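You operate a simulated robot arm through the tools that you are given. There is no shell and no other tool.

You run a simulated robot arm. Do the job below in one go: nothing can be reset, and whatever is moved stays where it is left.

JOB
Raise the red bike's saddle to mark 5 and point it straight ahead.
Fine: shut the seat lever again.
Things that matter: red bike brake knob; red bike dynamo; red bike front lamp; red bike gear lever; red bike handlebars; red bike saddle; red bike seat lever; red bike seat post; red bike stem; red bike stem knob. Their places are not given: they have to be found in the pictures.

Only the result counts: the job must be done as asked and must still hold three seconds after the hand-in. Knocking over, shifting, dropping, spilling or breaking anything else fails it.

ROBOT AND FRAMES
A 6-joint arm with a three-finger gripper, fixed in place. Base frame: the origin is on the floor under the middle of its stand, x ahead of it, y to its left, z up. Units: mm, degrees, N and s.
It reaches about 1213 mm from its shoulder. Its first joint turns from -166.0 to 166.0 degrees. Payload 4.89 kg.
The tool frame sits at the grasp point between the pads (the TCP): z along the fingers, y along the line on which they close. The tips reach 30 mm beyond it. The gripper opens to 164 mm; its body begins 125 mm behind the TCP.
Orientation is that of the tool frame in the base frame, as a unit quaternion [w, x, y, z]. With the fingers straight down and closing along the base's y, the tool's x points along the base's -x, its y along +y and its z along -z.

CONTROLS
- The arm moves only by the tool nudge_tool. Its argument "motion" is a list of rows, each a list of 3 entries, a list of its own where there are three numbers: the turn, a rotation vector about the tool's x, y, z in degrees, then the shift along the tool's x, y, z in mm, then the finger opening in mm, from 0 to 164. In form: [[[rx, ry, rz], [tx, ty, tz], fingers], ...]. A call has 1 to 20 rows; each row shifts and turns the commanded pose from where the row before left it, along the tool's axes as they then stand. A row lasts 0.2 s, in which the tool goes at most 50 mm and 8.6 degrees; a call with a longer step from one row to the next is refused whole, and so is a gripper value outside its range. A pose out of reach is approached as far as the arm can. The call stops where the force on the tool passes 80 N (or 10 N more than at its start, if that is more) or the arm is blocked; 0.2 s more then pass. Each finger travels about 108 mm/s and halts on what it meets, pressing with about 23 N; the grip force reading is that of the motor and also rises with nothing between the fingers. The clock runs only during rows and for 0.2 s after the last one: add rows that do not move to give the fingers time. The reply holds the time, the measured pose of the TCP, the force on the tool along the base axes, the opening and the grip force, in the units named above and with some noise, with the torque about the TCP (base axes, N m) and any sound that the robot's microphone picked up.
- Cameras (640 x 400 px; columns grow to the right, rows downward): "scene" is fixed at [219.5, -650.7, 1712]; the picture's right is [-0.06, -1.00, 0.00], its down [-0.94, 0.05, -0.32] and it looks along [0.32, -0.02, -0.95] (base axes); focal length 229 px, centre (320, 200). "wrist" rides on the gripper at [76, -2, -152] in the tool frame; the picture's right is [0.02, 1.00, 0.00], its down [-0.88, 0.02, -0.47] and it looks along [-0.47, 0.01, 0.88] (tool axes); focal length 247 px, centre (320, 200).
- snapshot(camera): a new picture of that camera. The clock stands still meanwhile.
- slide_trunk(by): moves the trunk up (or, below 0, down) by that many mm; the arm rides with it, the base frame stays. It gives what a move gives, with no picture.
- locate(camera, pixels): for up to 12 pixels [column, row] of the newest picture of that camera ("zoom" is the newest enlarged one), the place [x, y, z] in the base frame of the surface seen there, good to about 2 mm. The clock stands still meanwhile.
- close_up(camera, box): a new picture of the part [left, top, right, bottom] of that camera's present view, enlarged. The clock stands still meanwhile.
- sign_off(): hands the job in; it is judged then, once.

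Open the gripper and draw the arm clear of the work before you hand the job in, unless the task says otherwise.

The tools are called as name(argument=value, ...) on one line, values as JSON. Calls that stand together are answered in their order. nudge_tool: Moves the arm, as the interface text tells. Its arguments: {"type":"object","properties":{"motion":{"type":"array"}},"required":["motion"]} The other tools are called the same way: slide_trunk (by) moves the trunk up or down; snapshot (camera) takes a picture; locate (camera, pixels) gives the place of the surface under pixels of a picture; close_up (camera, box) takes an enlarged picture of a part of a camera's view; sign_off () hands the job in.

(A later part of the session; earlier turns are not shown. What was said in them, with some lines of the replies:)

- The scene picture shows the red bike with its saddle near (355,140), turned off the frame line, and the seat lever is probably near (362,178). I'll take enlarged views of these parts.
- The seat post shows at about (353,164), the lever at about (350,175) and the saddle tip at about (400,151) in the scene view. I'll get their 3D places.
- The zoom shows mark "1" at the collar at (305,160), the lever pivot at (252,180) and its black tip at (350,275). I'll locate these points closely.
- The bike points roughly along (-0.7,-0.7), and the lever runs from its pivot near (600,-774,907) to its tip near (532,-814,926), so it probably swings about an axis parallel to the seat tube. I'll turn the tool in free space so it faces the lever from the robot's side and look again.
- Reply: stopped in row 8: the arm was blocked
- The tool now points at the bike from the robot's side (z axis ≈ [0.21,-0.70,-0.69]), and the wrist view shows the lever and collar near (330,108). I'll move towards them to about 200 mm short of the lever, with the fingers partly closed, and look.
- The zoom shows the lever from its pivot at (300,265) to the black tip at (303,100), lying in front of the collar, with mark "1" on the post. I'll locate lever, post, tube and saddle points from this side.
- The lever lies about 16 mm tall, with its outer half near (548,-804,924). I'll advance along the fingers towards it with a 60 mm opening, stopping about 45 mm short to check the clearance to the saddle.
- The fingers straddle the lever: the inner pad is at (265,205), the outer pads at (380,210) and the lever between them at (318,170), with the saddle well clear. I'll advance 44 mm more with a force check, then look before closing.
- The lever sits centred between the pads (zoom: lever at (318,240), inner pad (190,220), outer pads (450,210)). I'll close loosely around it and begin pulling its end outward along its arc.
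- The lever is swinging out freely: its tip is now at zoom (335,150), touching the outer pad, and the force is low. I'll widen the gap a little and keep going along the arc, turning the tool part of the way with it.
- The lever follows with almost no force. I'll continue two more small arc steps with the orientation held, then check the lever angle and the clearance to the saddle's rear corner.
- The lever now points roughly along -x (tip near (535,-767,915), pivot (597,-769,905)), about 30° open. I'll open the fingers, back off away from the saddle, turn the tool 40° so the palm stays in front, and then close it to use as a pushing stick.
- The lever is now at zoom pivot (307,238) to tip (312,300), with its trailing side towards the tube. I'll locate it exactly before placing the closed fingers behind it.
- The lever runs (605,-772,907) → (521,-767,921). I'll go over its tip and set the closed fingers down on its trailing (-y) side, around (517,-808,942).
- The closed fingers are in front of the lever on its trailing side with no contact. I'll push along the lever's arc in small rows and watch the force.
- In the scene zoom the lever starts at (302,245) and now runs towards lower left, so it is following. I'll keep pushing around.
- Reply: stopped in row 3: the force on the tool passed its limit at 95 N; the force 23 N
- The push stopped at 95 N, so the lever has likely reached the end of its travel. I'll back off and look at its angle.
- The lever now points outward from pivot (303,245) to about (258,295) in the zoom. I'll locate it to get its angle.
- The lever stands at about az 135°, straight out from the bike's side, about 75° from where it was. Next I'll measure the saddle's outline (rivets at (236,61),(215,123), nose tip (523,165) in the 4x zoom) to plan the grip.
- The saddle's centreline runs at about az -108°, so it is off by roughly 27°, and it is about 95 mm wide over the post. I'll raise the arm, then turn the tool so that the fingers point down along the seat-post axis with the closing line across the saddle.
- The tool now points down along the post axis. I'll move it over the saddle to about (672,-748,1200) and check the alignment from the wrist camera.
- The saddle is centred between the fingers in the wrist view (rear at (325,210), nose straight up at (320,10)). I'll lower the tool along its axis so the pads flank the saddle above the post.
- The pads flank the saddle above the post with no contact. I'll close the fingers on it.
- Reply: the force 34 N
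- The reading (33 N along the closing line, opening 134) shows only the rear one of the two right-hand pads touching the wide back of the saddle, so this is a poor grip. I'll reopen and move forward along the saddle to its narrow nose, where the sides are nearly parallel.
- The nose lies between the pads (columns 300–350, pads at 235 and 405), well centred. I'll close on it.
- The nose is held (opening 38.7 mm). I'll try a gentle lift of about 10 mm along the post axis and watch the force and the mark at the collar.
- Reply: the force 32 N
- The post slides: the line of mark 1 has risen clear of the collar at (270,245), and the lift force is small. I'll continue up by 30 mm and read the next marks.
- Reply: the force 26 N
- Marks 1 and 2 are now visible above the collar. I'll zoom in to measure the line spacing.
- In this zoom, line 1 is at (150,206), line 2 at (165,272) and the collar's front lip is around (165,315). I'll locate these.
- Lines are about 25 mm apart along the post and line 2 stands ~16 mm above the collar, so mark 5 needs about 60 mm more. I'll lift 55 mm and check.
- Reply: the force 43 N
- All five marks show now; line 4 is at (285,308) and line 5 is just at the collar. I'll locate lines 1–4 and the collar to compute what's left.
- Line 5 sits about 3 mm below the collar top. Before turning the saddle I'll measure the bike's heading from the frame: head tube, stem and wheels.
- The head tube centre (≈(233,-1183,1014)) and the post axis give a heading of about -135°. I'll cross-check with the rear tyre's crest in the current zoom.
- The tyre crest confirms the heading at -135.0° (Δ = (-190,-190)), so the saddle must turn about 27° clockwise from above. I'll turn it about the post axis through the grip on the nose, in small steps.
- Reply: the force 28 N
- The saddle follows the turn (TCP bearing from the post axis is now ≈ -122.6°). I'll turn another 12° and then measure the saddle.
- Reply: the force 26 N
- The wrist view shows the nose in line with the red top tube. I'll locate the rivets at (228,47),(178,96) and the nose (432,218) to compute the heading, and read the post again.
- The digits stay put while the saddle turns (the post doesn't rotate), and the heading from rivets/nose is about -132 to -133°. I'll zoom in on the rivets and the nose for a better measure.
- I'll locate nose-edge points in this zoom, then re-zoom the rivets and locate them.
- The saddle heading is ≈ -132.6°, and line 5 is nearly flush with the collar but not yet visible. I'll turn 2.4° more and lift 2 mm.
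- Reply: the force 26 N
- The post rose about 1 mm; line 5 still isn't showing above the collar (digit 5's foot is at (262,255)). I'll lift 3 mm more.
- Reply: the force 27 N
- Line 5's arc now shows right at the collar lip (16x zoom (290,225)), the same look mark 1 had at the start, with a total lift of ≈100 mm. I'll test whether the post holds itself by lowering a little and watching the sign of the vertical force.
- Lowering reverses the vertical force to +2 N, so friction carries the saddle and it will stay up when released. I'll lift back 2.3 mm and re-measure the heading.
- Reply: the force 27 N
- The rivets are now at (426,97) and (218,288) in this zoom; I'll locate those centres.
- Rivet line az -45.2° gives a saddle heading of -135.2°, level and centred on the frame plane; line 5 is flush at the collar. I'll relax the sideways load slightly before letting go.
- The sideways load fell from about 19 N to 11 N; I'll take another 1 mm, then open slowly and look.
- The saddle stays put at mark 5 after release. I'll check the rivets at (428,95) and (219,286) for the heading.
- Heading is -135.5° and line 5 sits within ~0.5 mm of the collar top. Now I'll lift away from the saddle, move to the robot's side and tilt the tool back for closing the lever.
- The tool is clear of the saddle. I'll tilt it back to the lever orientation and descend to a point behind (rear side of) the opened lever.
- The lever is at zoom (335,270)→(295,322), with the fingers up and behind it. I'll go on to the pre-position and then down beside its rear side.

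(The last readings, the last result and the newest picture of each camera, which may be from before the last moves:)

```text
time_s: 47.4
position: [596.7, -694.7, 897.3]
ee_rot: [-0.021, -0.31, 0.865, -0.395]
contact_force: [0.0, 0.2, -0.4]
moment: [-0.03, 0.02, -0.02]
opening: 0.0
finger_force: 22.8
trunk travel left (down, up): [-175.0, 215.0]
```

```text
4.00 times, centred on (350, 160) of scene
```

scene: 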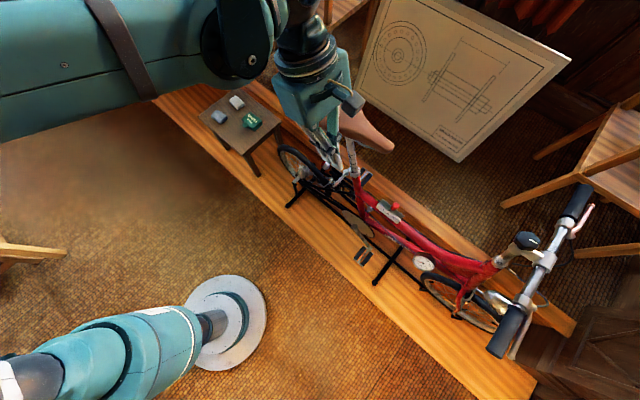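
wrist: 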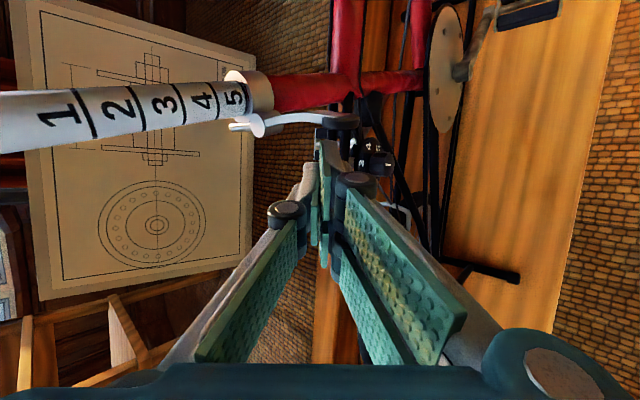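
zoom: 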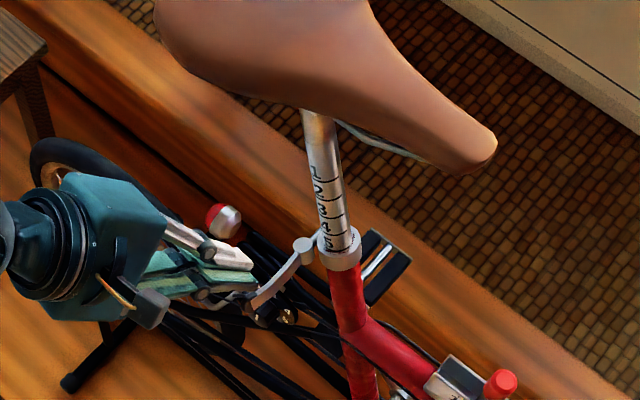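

The wrist view shows the marks nicely and the lever ((258,125)→(340,120)) just ahead of the fingertips at (325,150). I'll zoom on mark 5 at the collar before pushing.

close_up(camera="wrist", box=[180, 50, 300, 150])

close_up(camera="wrist", box=[220, 60, 270, 110])

```text
4.00 times, centred on (240, 100) of wrist
```

zoom: 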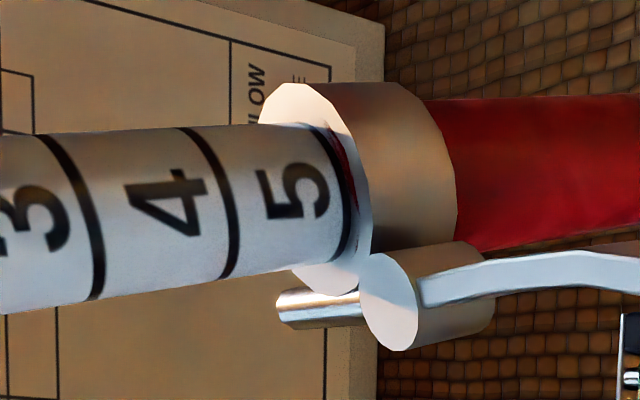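

```text
8.00 times, centred on (245, 85) of wrist
```

zoom: 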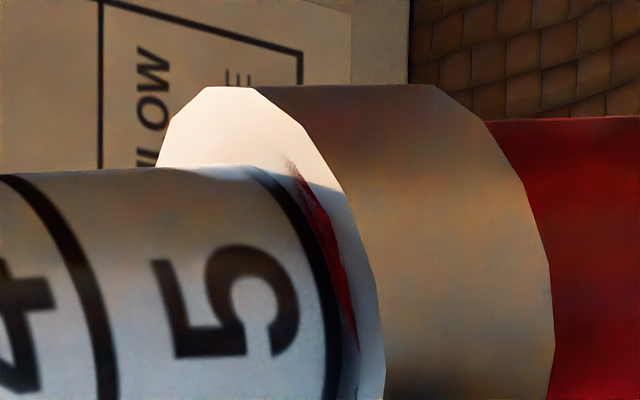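

Line 5 is fully visible and right at the collar's top face. I'll now push the lever forward in small steps along its arc.

nudge_tool(motion=[[[0, 0, 0], [5.1, -0.8, 0.6], 0], [[0, 0, 0], [5.2, -0.9, 0.6], 0], [[0, 0, 0], [8, -1.6, 1.2], 0], [[0, 0, 0], [8.1, -1.7, 1.2], 0], [[0, 0, 0], [7.9, -3.1, 2.2], 0], [[0, 0, 0], [6.8, 2.9, -2.7], 0], [[0, 0, 0], [6.8, 3.0, -2.7], 0], [[0, 0, 0], [0, 0, 0], 0]])

snapshot(camera="wrist")

close_up(camera="scene", box=[290, 110, 410, 210])

```text
time_s: 49.2
position: [558.5, -719.6, 911.4]
ee_rot: [-0.021, -0.31, 0.865, -0.394]
contact_force: [0.2, 0.1, -0.7]
moment: [0.01, 0.01, 0.01]
opening: 0.0
finger_force: 22.7
trunk travel left (down, up): [-175.0, 215.0]
```

```text
taken
```

wrist: 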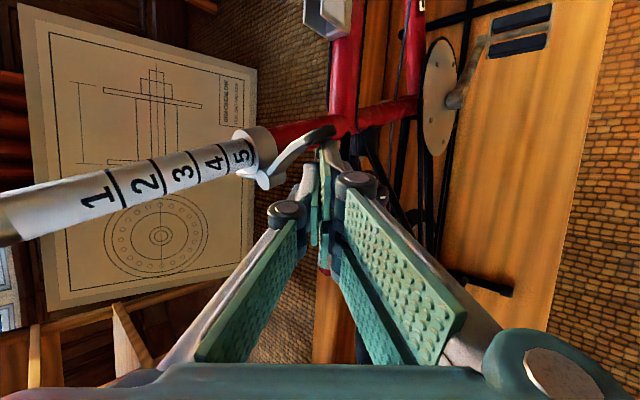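

```text
4.00 times, centred on (350, 160) of scene
```

zoom: 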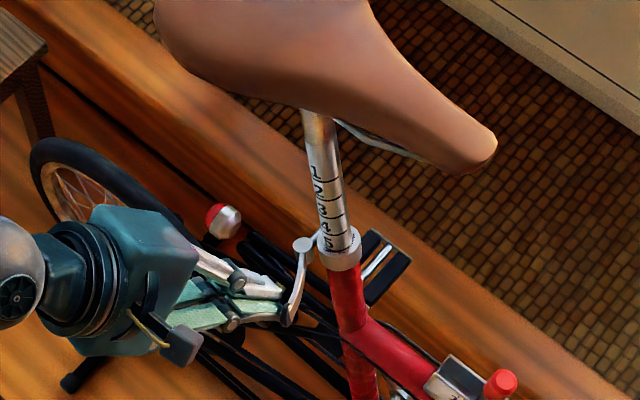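

The lever is following (now pivot (303,243) → tip (288,318) in the zoom). I'll continue along the arc to the closed position.

nudge_tool(motion=[[[0, 0, 0], [8.9, -1.1, 0.7], 0], [[0, 0, 0], [9, -1.2, 0.8], 0], [[0, 0, 0], [6.4, -4.2, 3.4], 0], [[0, 0, 0], [6.5, -4.3, 3.4], 0], [[0, 0, 0], [2.3, -6.2, 5.2], 0], [[0, 0, 0], [2.4, -6.2, 5.3], 0], [[0, 0, 0], [0, 0, 0], 0]])

snapshot(camera="wrist")

close_up(camera="scene", box=[290, 110, 410, 210])

```text
time_s: 50.8
position: [546.4, -762.1, 922.9]
ee_rot: [-0.021, -0.31, 0.865, -0.395]
contact_force: [0.1, -0.4, 0.2]
moment: [0.02, -0.02, 0.01]
opening: 0.0
finger_force: 22.5
trunk travel left (down, up): [-175.0, 215.0]
```

```text
taken
```

wrist: 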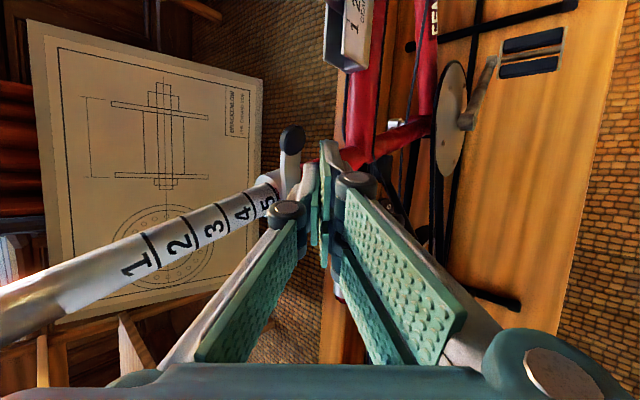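

```text
4.00 times, centred on (350, 160) of scene
```

zoom: 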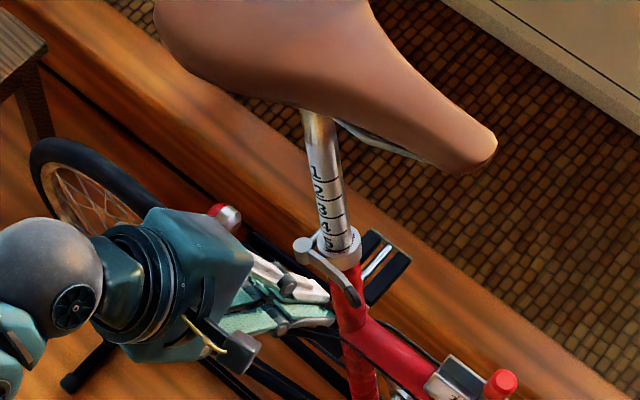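

The lever is nearly back where it started (tip (357,300) in the zoom). I'll push gently inwards until it stops.

nudge_tool(motion=[[[0, 0, 0], [0, -1.4, 1.4], 0], [[0, 0, 0], [0, -1.4, 1.4], 0], [[0, 0, 0], [0, -1.4, 1.4], 0], [[0, 0, 0], [0, 0, 0], 0]])

close_up(camera="scene", box=[330, 150, 378, 200])

```text
time_s: 51.8
position: [550.4, -767.0, 922.7]
ee_rot: [-0.022, -0.31, 0.865, -0.394]
contact_force: [0.6, -0.3, 0.2]
moment: [0.0, 0.01, 0.01]
opening: 0.0
finger_force: 23.2
trunk travel left (down, up): [-175.0, 215.0]
```

```text
8.00 times, centred on (354, 175) of scene
```

zoom: 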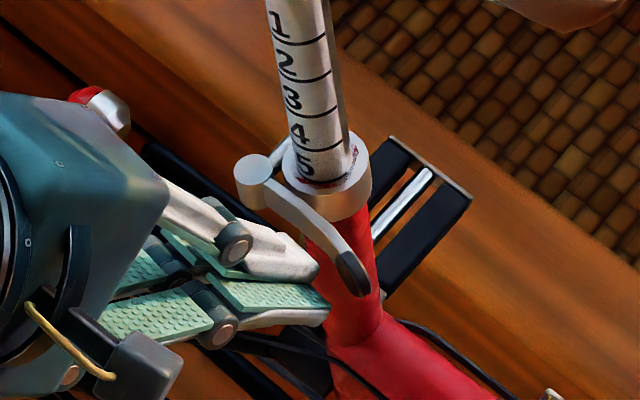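

The lever now matches its original picture (tip at (350,275)), with no contact force. I'll press a little further to be sure it is against its stop.

nudge_tool(motion=[[[0, 0, 0], [0, -1.4, 1.4], 0], [[0, 0, 0], [0, -1.4, 1.4], 0], [[0, 0, 0], [0, -1.4, 1.4], 0], [[0, 0, 0], [0, 0, 0], 0]])

close_up(camera="scene", box=[330, 150, 378, 200])

close_up(camera="wrist", box=[230, 90, 390, 210])

```text
time_s: 52.8
position: [551.1, -773.3, 922.9]
ee_rot: [-0.022, -0.31, 0.865, -0.394]
contact_force: [0.5, -0.1, 0.0]
moment: [0.01, -0.01, 0.01]
opening: 0.1
finger_force: 22.7
trunk travel left (down, up): [-175.0, 215.0]
```

```text
8.00 times, centred on (354, 175) of scene
```

zoom: 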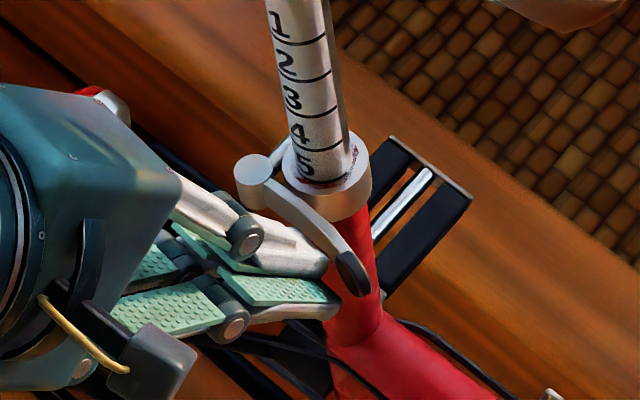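

```text
3.33 times, centred on (310, 150) of wrist
```

zoom: 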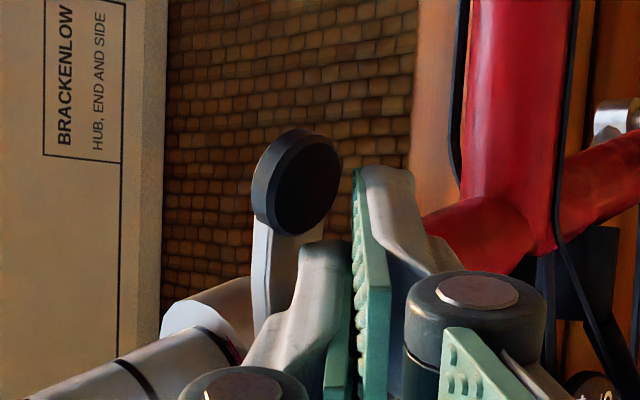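

The lever hasn't moved any further, and the fingers aren't touching it yet. I'll keep advancing in small steps until I feel contact.

nudge_tool(motion=[[[0, 0, 0], [0, -1.4, 1.4], 0], [[0, 0, 0], [0, -1.4, 1.4], 0], [[0, 0, 0], [0, -1.4, 1.4], 0], [[0, 0, 0], [0, -1.4, 1.4], 0], [[0, 0, 0], [0, 0, 0], 0]])

close_up(camera="scene", box=[330, 150, 378, 200])

close_up(camera="wrist", box=[230, 90, 390, 210])

```text
time_s: 54.0
position: [555.4, -777.6, 924.1]
ee_rot: [-0.021, -0.31, 0.865, -0.394]
contact_force: [-29.9, 55.4, -10.7]
moment: [0.84, 0.44, 0.06]
opening: 0.0
finger_force: 22.9
trunk travel left (down, up): [-175.0, 215.0]
```

```text
8.00 times, centred on (354, 175) of scene
```

zoom: 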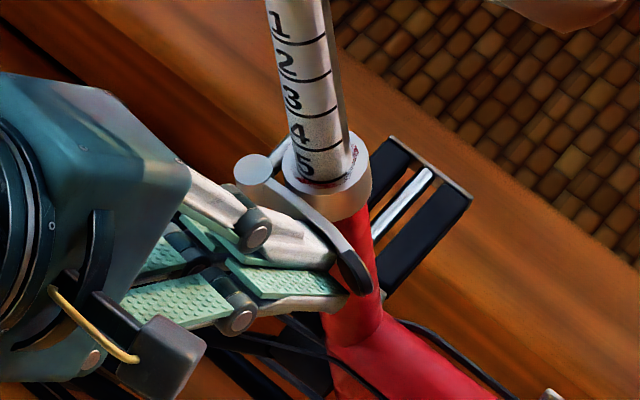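

```text
3.33 times, centred on (310, 150) of wrist
```

zoom: 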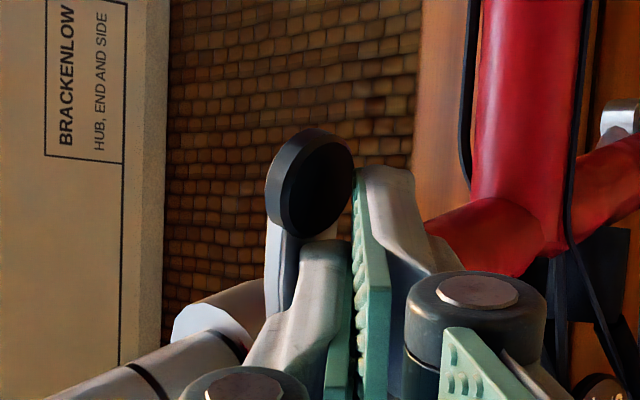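

Contact is now 64 N with the lever unmoved, so it is against its closed stop. I'll back off and withdraw the arm.

nudge_tool(motion=[[[0, 0, 0], [0, 4, -4], 0], [[0, 0, 0], [0, 6, -10], 0], [[0, 0, 0], [0, 6, -25], 0], [[0, 0, 0], [0, 5, -35], 0], [[0, 0, 0], [0, 5, -35], 0], [[0, 0, 0], [0, 5, -35], 0], [[0, 0, 0], [0, 5, -35], 0], [[0, 0, 0], [0, 0, 0], 0]])

snapshot(camera="wrist")

close_up(camera="scene", box=[330, 150, 378, 200])

snapshot(camera="scene")

```text
time_s: 55.8
position: [498.7, -634.8, 1022.6]
ee_rot: [-0.021, -0.31, 0.865, -0.394]
contact_force: [0.7, 0.3, 0.3]
moment: [0.02, -0.04, 0.02]
opening: 0.0
finger_force: 23.2
trunk travel left (down, up): [-175.0, 215.0]
```

```text
taken
```

wrist: 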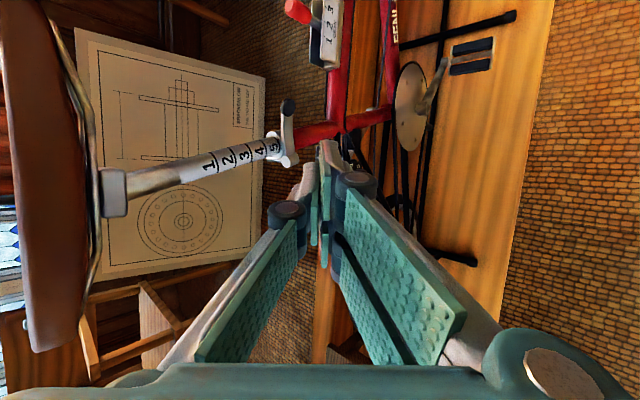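

```text
8.00 times, centred on (354, 175) of scene
```

zoom: 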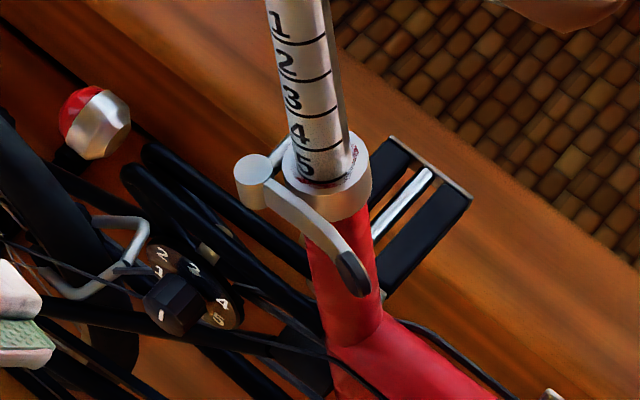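

```text
taken
```

scene: 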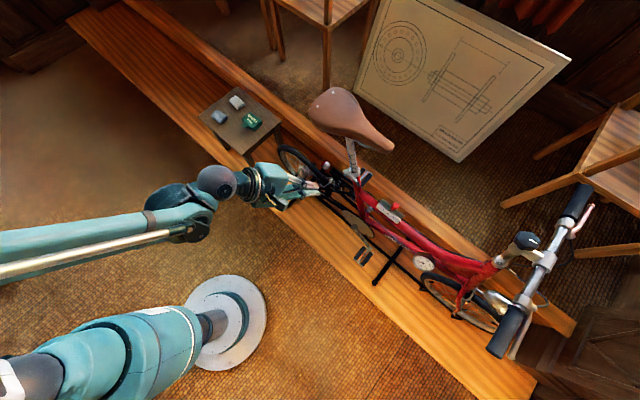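

The lever looks exactly as at the start, and the saddle stands along the frame. I'll check mark 5, the rivets and the nose once more.

close_up(camera="scene", box=[349, 160, 364, 178])

close_up(camera="wrist", box=[240, 120, 310, 170])

close_up(camera="scene", box=[300, 75, 400, 165])

close_up(camera="scene", box=[305, 85, 345, 115])

locate(camera="zoom", pixels=[[428, 93], [428, 97], [424, 95], [432, 95], [219, 284], [219, 288], [215, 286], [223, 286]])

```text
16.00 times, centred on (356, 169) of scene
```

zoom: 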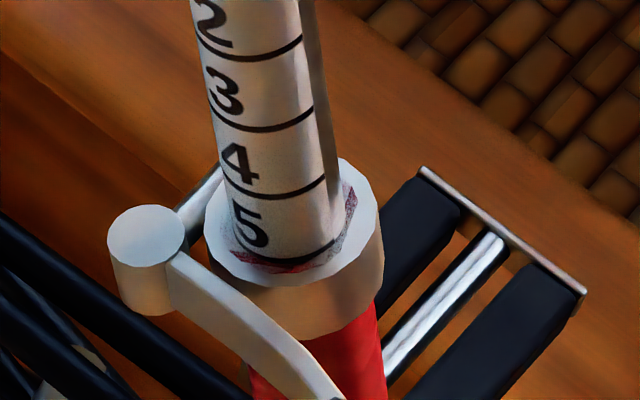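

```text
8.00 times, centred on (275, 145) of wrist
```

zoom: 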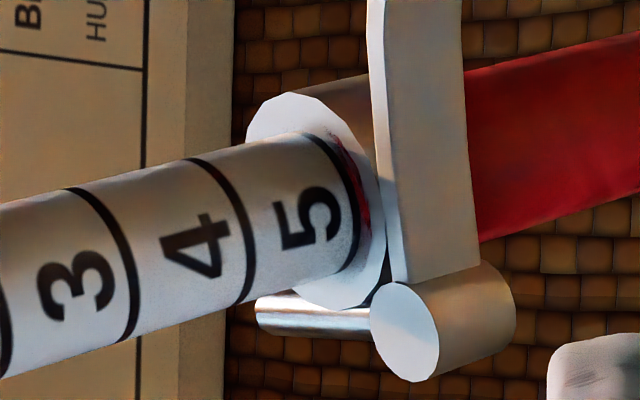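

```text
4.44 times, centred on (350, 120) of scene
```

zoom: 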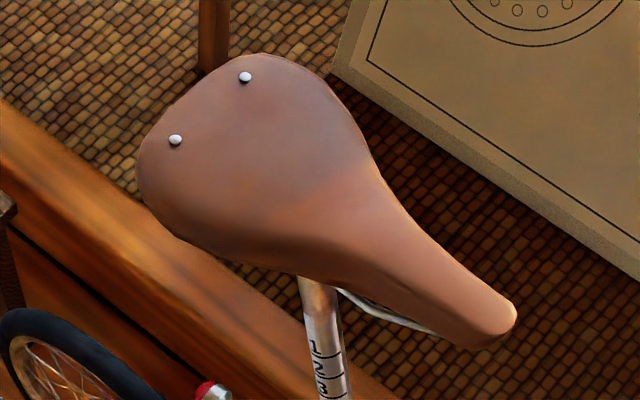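

```text
13.33 times, centred on (325, 100) of scene
```

zoom: 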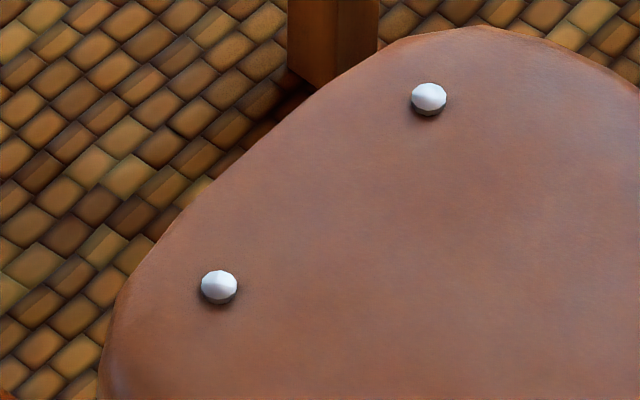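

```text
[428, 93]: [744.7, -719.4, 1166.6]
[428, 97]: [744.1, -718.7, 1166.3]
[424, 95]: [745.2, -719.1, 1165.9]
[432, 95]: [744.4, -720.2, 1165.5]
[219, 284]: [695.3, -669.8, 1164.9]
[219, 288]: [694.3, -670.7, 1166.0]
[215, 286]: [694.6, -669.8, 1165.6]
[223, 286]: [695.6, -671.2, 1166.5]
```

Everything checks: line 5 at the collar, saddle heading ≈ -134.8° against the frame's -135°, and the lever closed. I'll draw the arm farther away and open the gripper.

nudge_tool(motion=[[[0, 0, 0], [0, 0, -40], 0], [[0, 0, 0], [0, 0, -40], 0], [[0, 0, 0], [0, 0, -40], 40], [[0, 0, 0], [0, 0, 0], 80], [[0, 0, 0], [0, 0, 0], 120], [[0, 0, 0], [0, 0, 0], 120], [[0, 0, 0], [0, 0, 0], 120], [[0, 0, 0], [0, 0, 0], 120]])

snapshot(camera="scene")

close_up(camera="scene", box=[330, 150, 378, 200])

close_up(camera="scene", box=[400, 170, 620, 370])

```text
time_s: 57.6
position: [473.4, -553.1, 1104.3]
ee_rot: [-0.021, -0.309, 0.865, -0.395]
contact_force: [0.7, 0.9, 0.2]
moment: [-0.04, -0.02, -0.01]
opening: 119.8
finger_force: 0.1
trunk travel left (down, up): [-175.0, 215.0]
```

```text
taken
```

scene: 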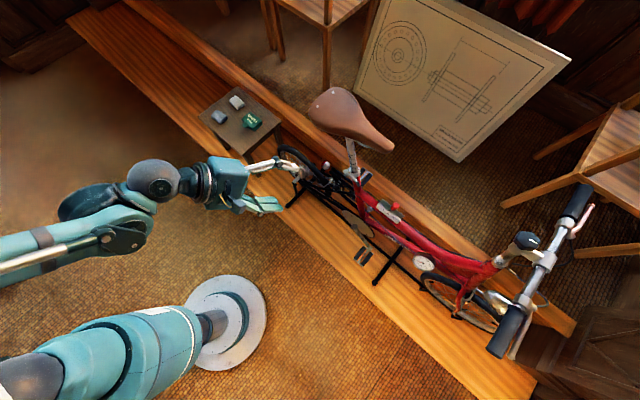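

```text
8.00 times, centred on (354, 175) of scene
```

zoom: 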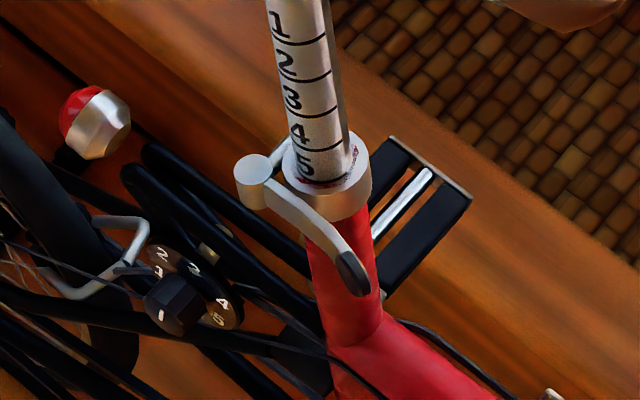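

```text
2.00 times, centred on (510, 270) of scene
```

zoom: 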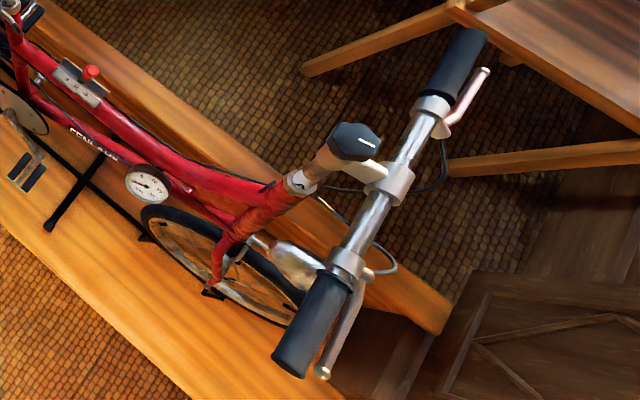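

The saddle is at mark 5 and points straight ahead, the lever is shut, and the other bike parts look as they did at the start. The arm is clear and the gripper is open, so I'm handing the job in.

sign_off()

```text
The job is handed in.
```

The red bike's saddle is now at mark 5, pointing straight ahead, and the seat lever is shut again. I've handed the job in, but the reply only confirmed receipt, so I don't have a verdict.

- **Height:** the line under the 5 sits at the top of the seat collar, within about 1 mm by my measurements.
- **Direction:** the saddle is within about 1° of the bike frame's line.
- **Lever:** it is back where it was at the start. I pressed it against its stop, up to about 64 N, and it didn't move further.
- **Everything else:** in the last pictures, the handlebars, stem, gear lever and rear lamp look the same as at the start.

I backed the arm away from the bike and opened the gripper before handing in.
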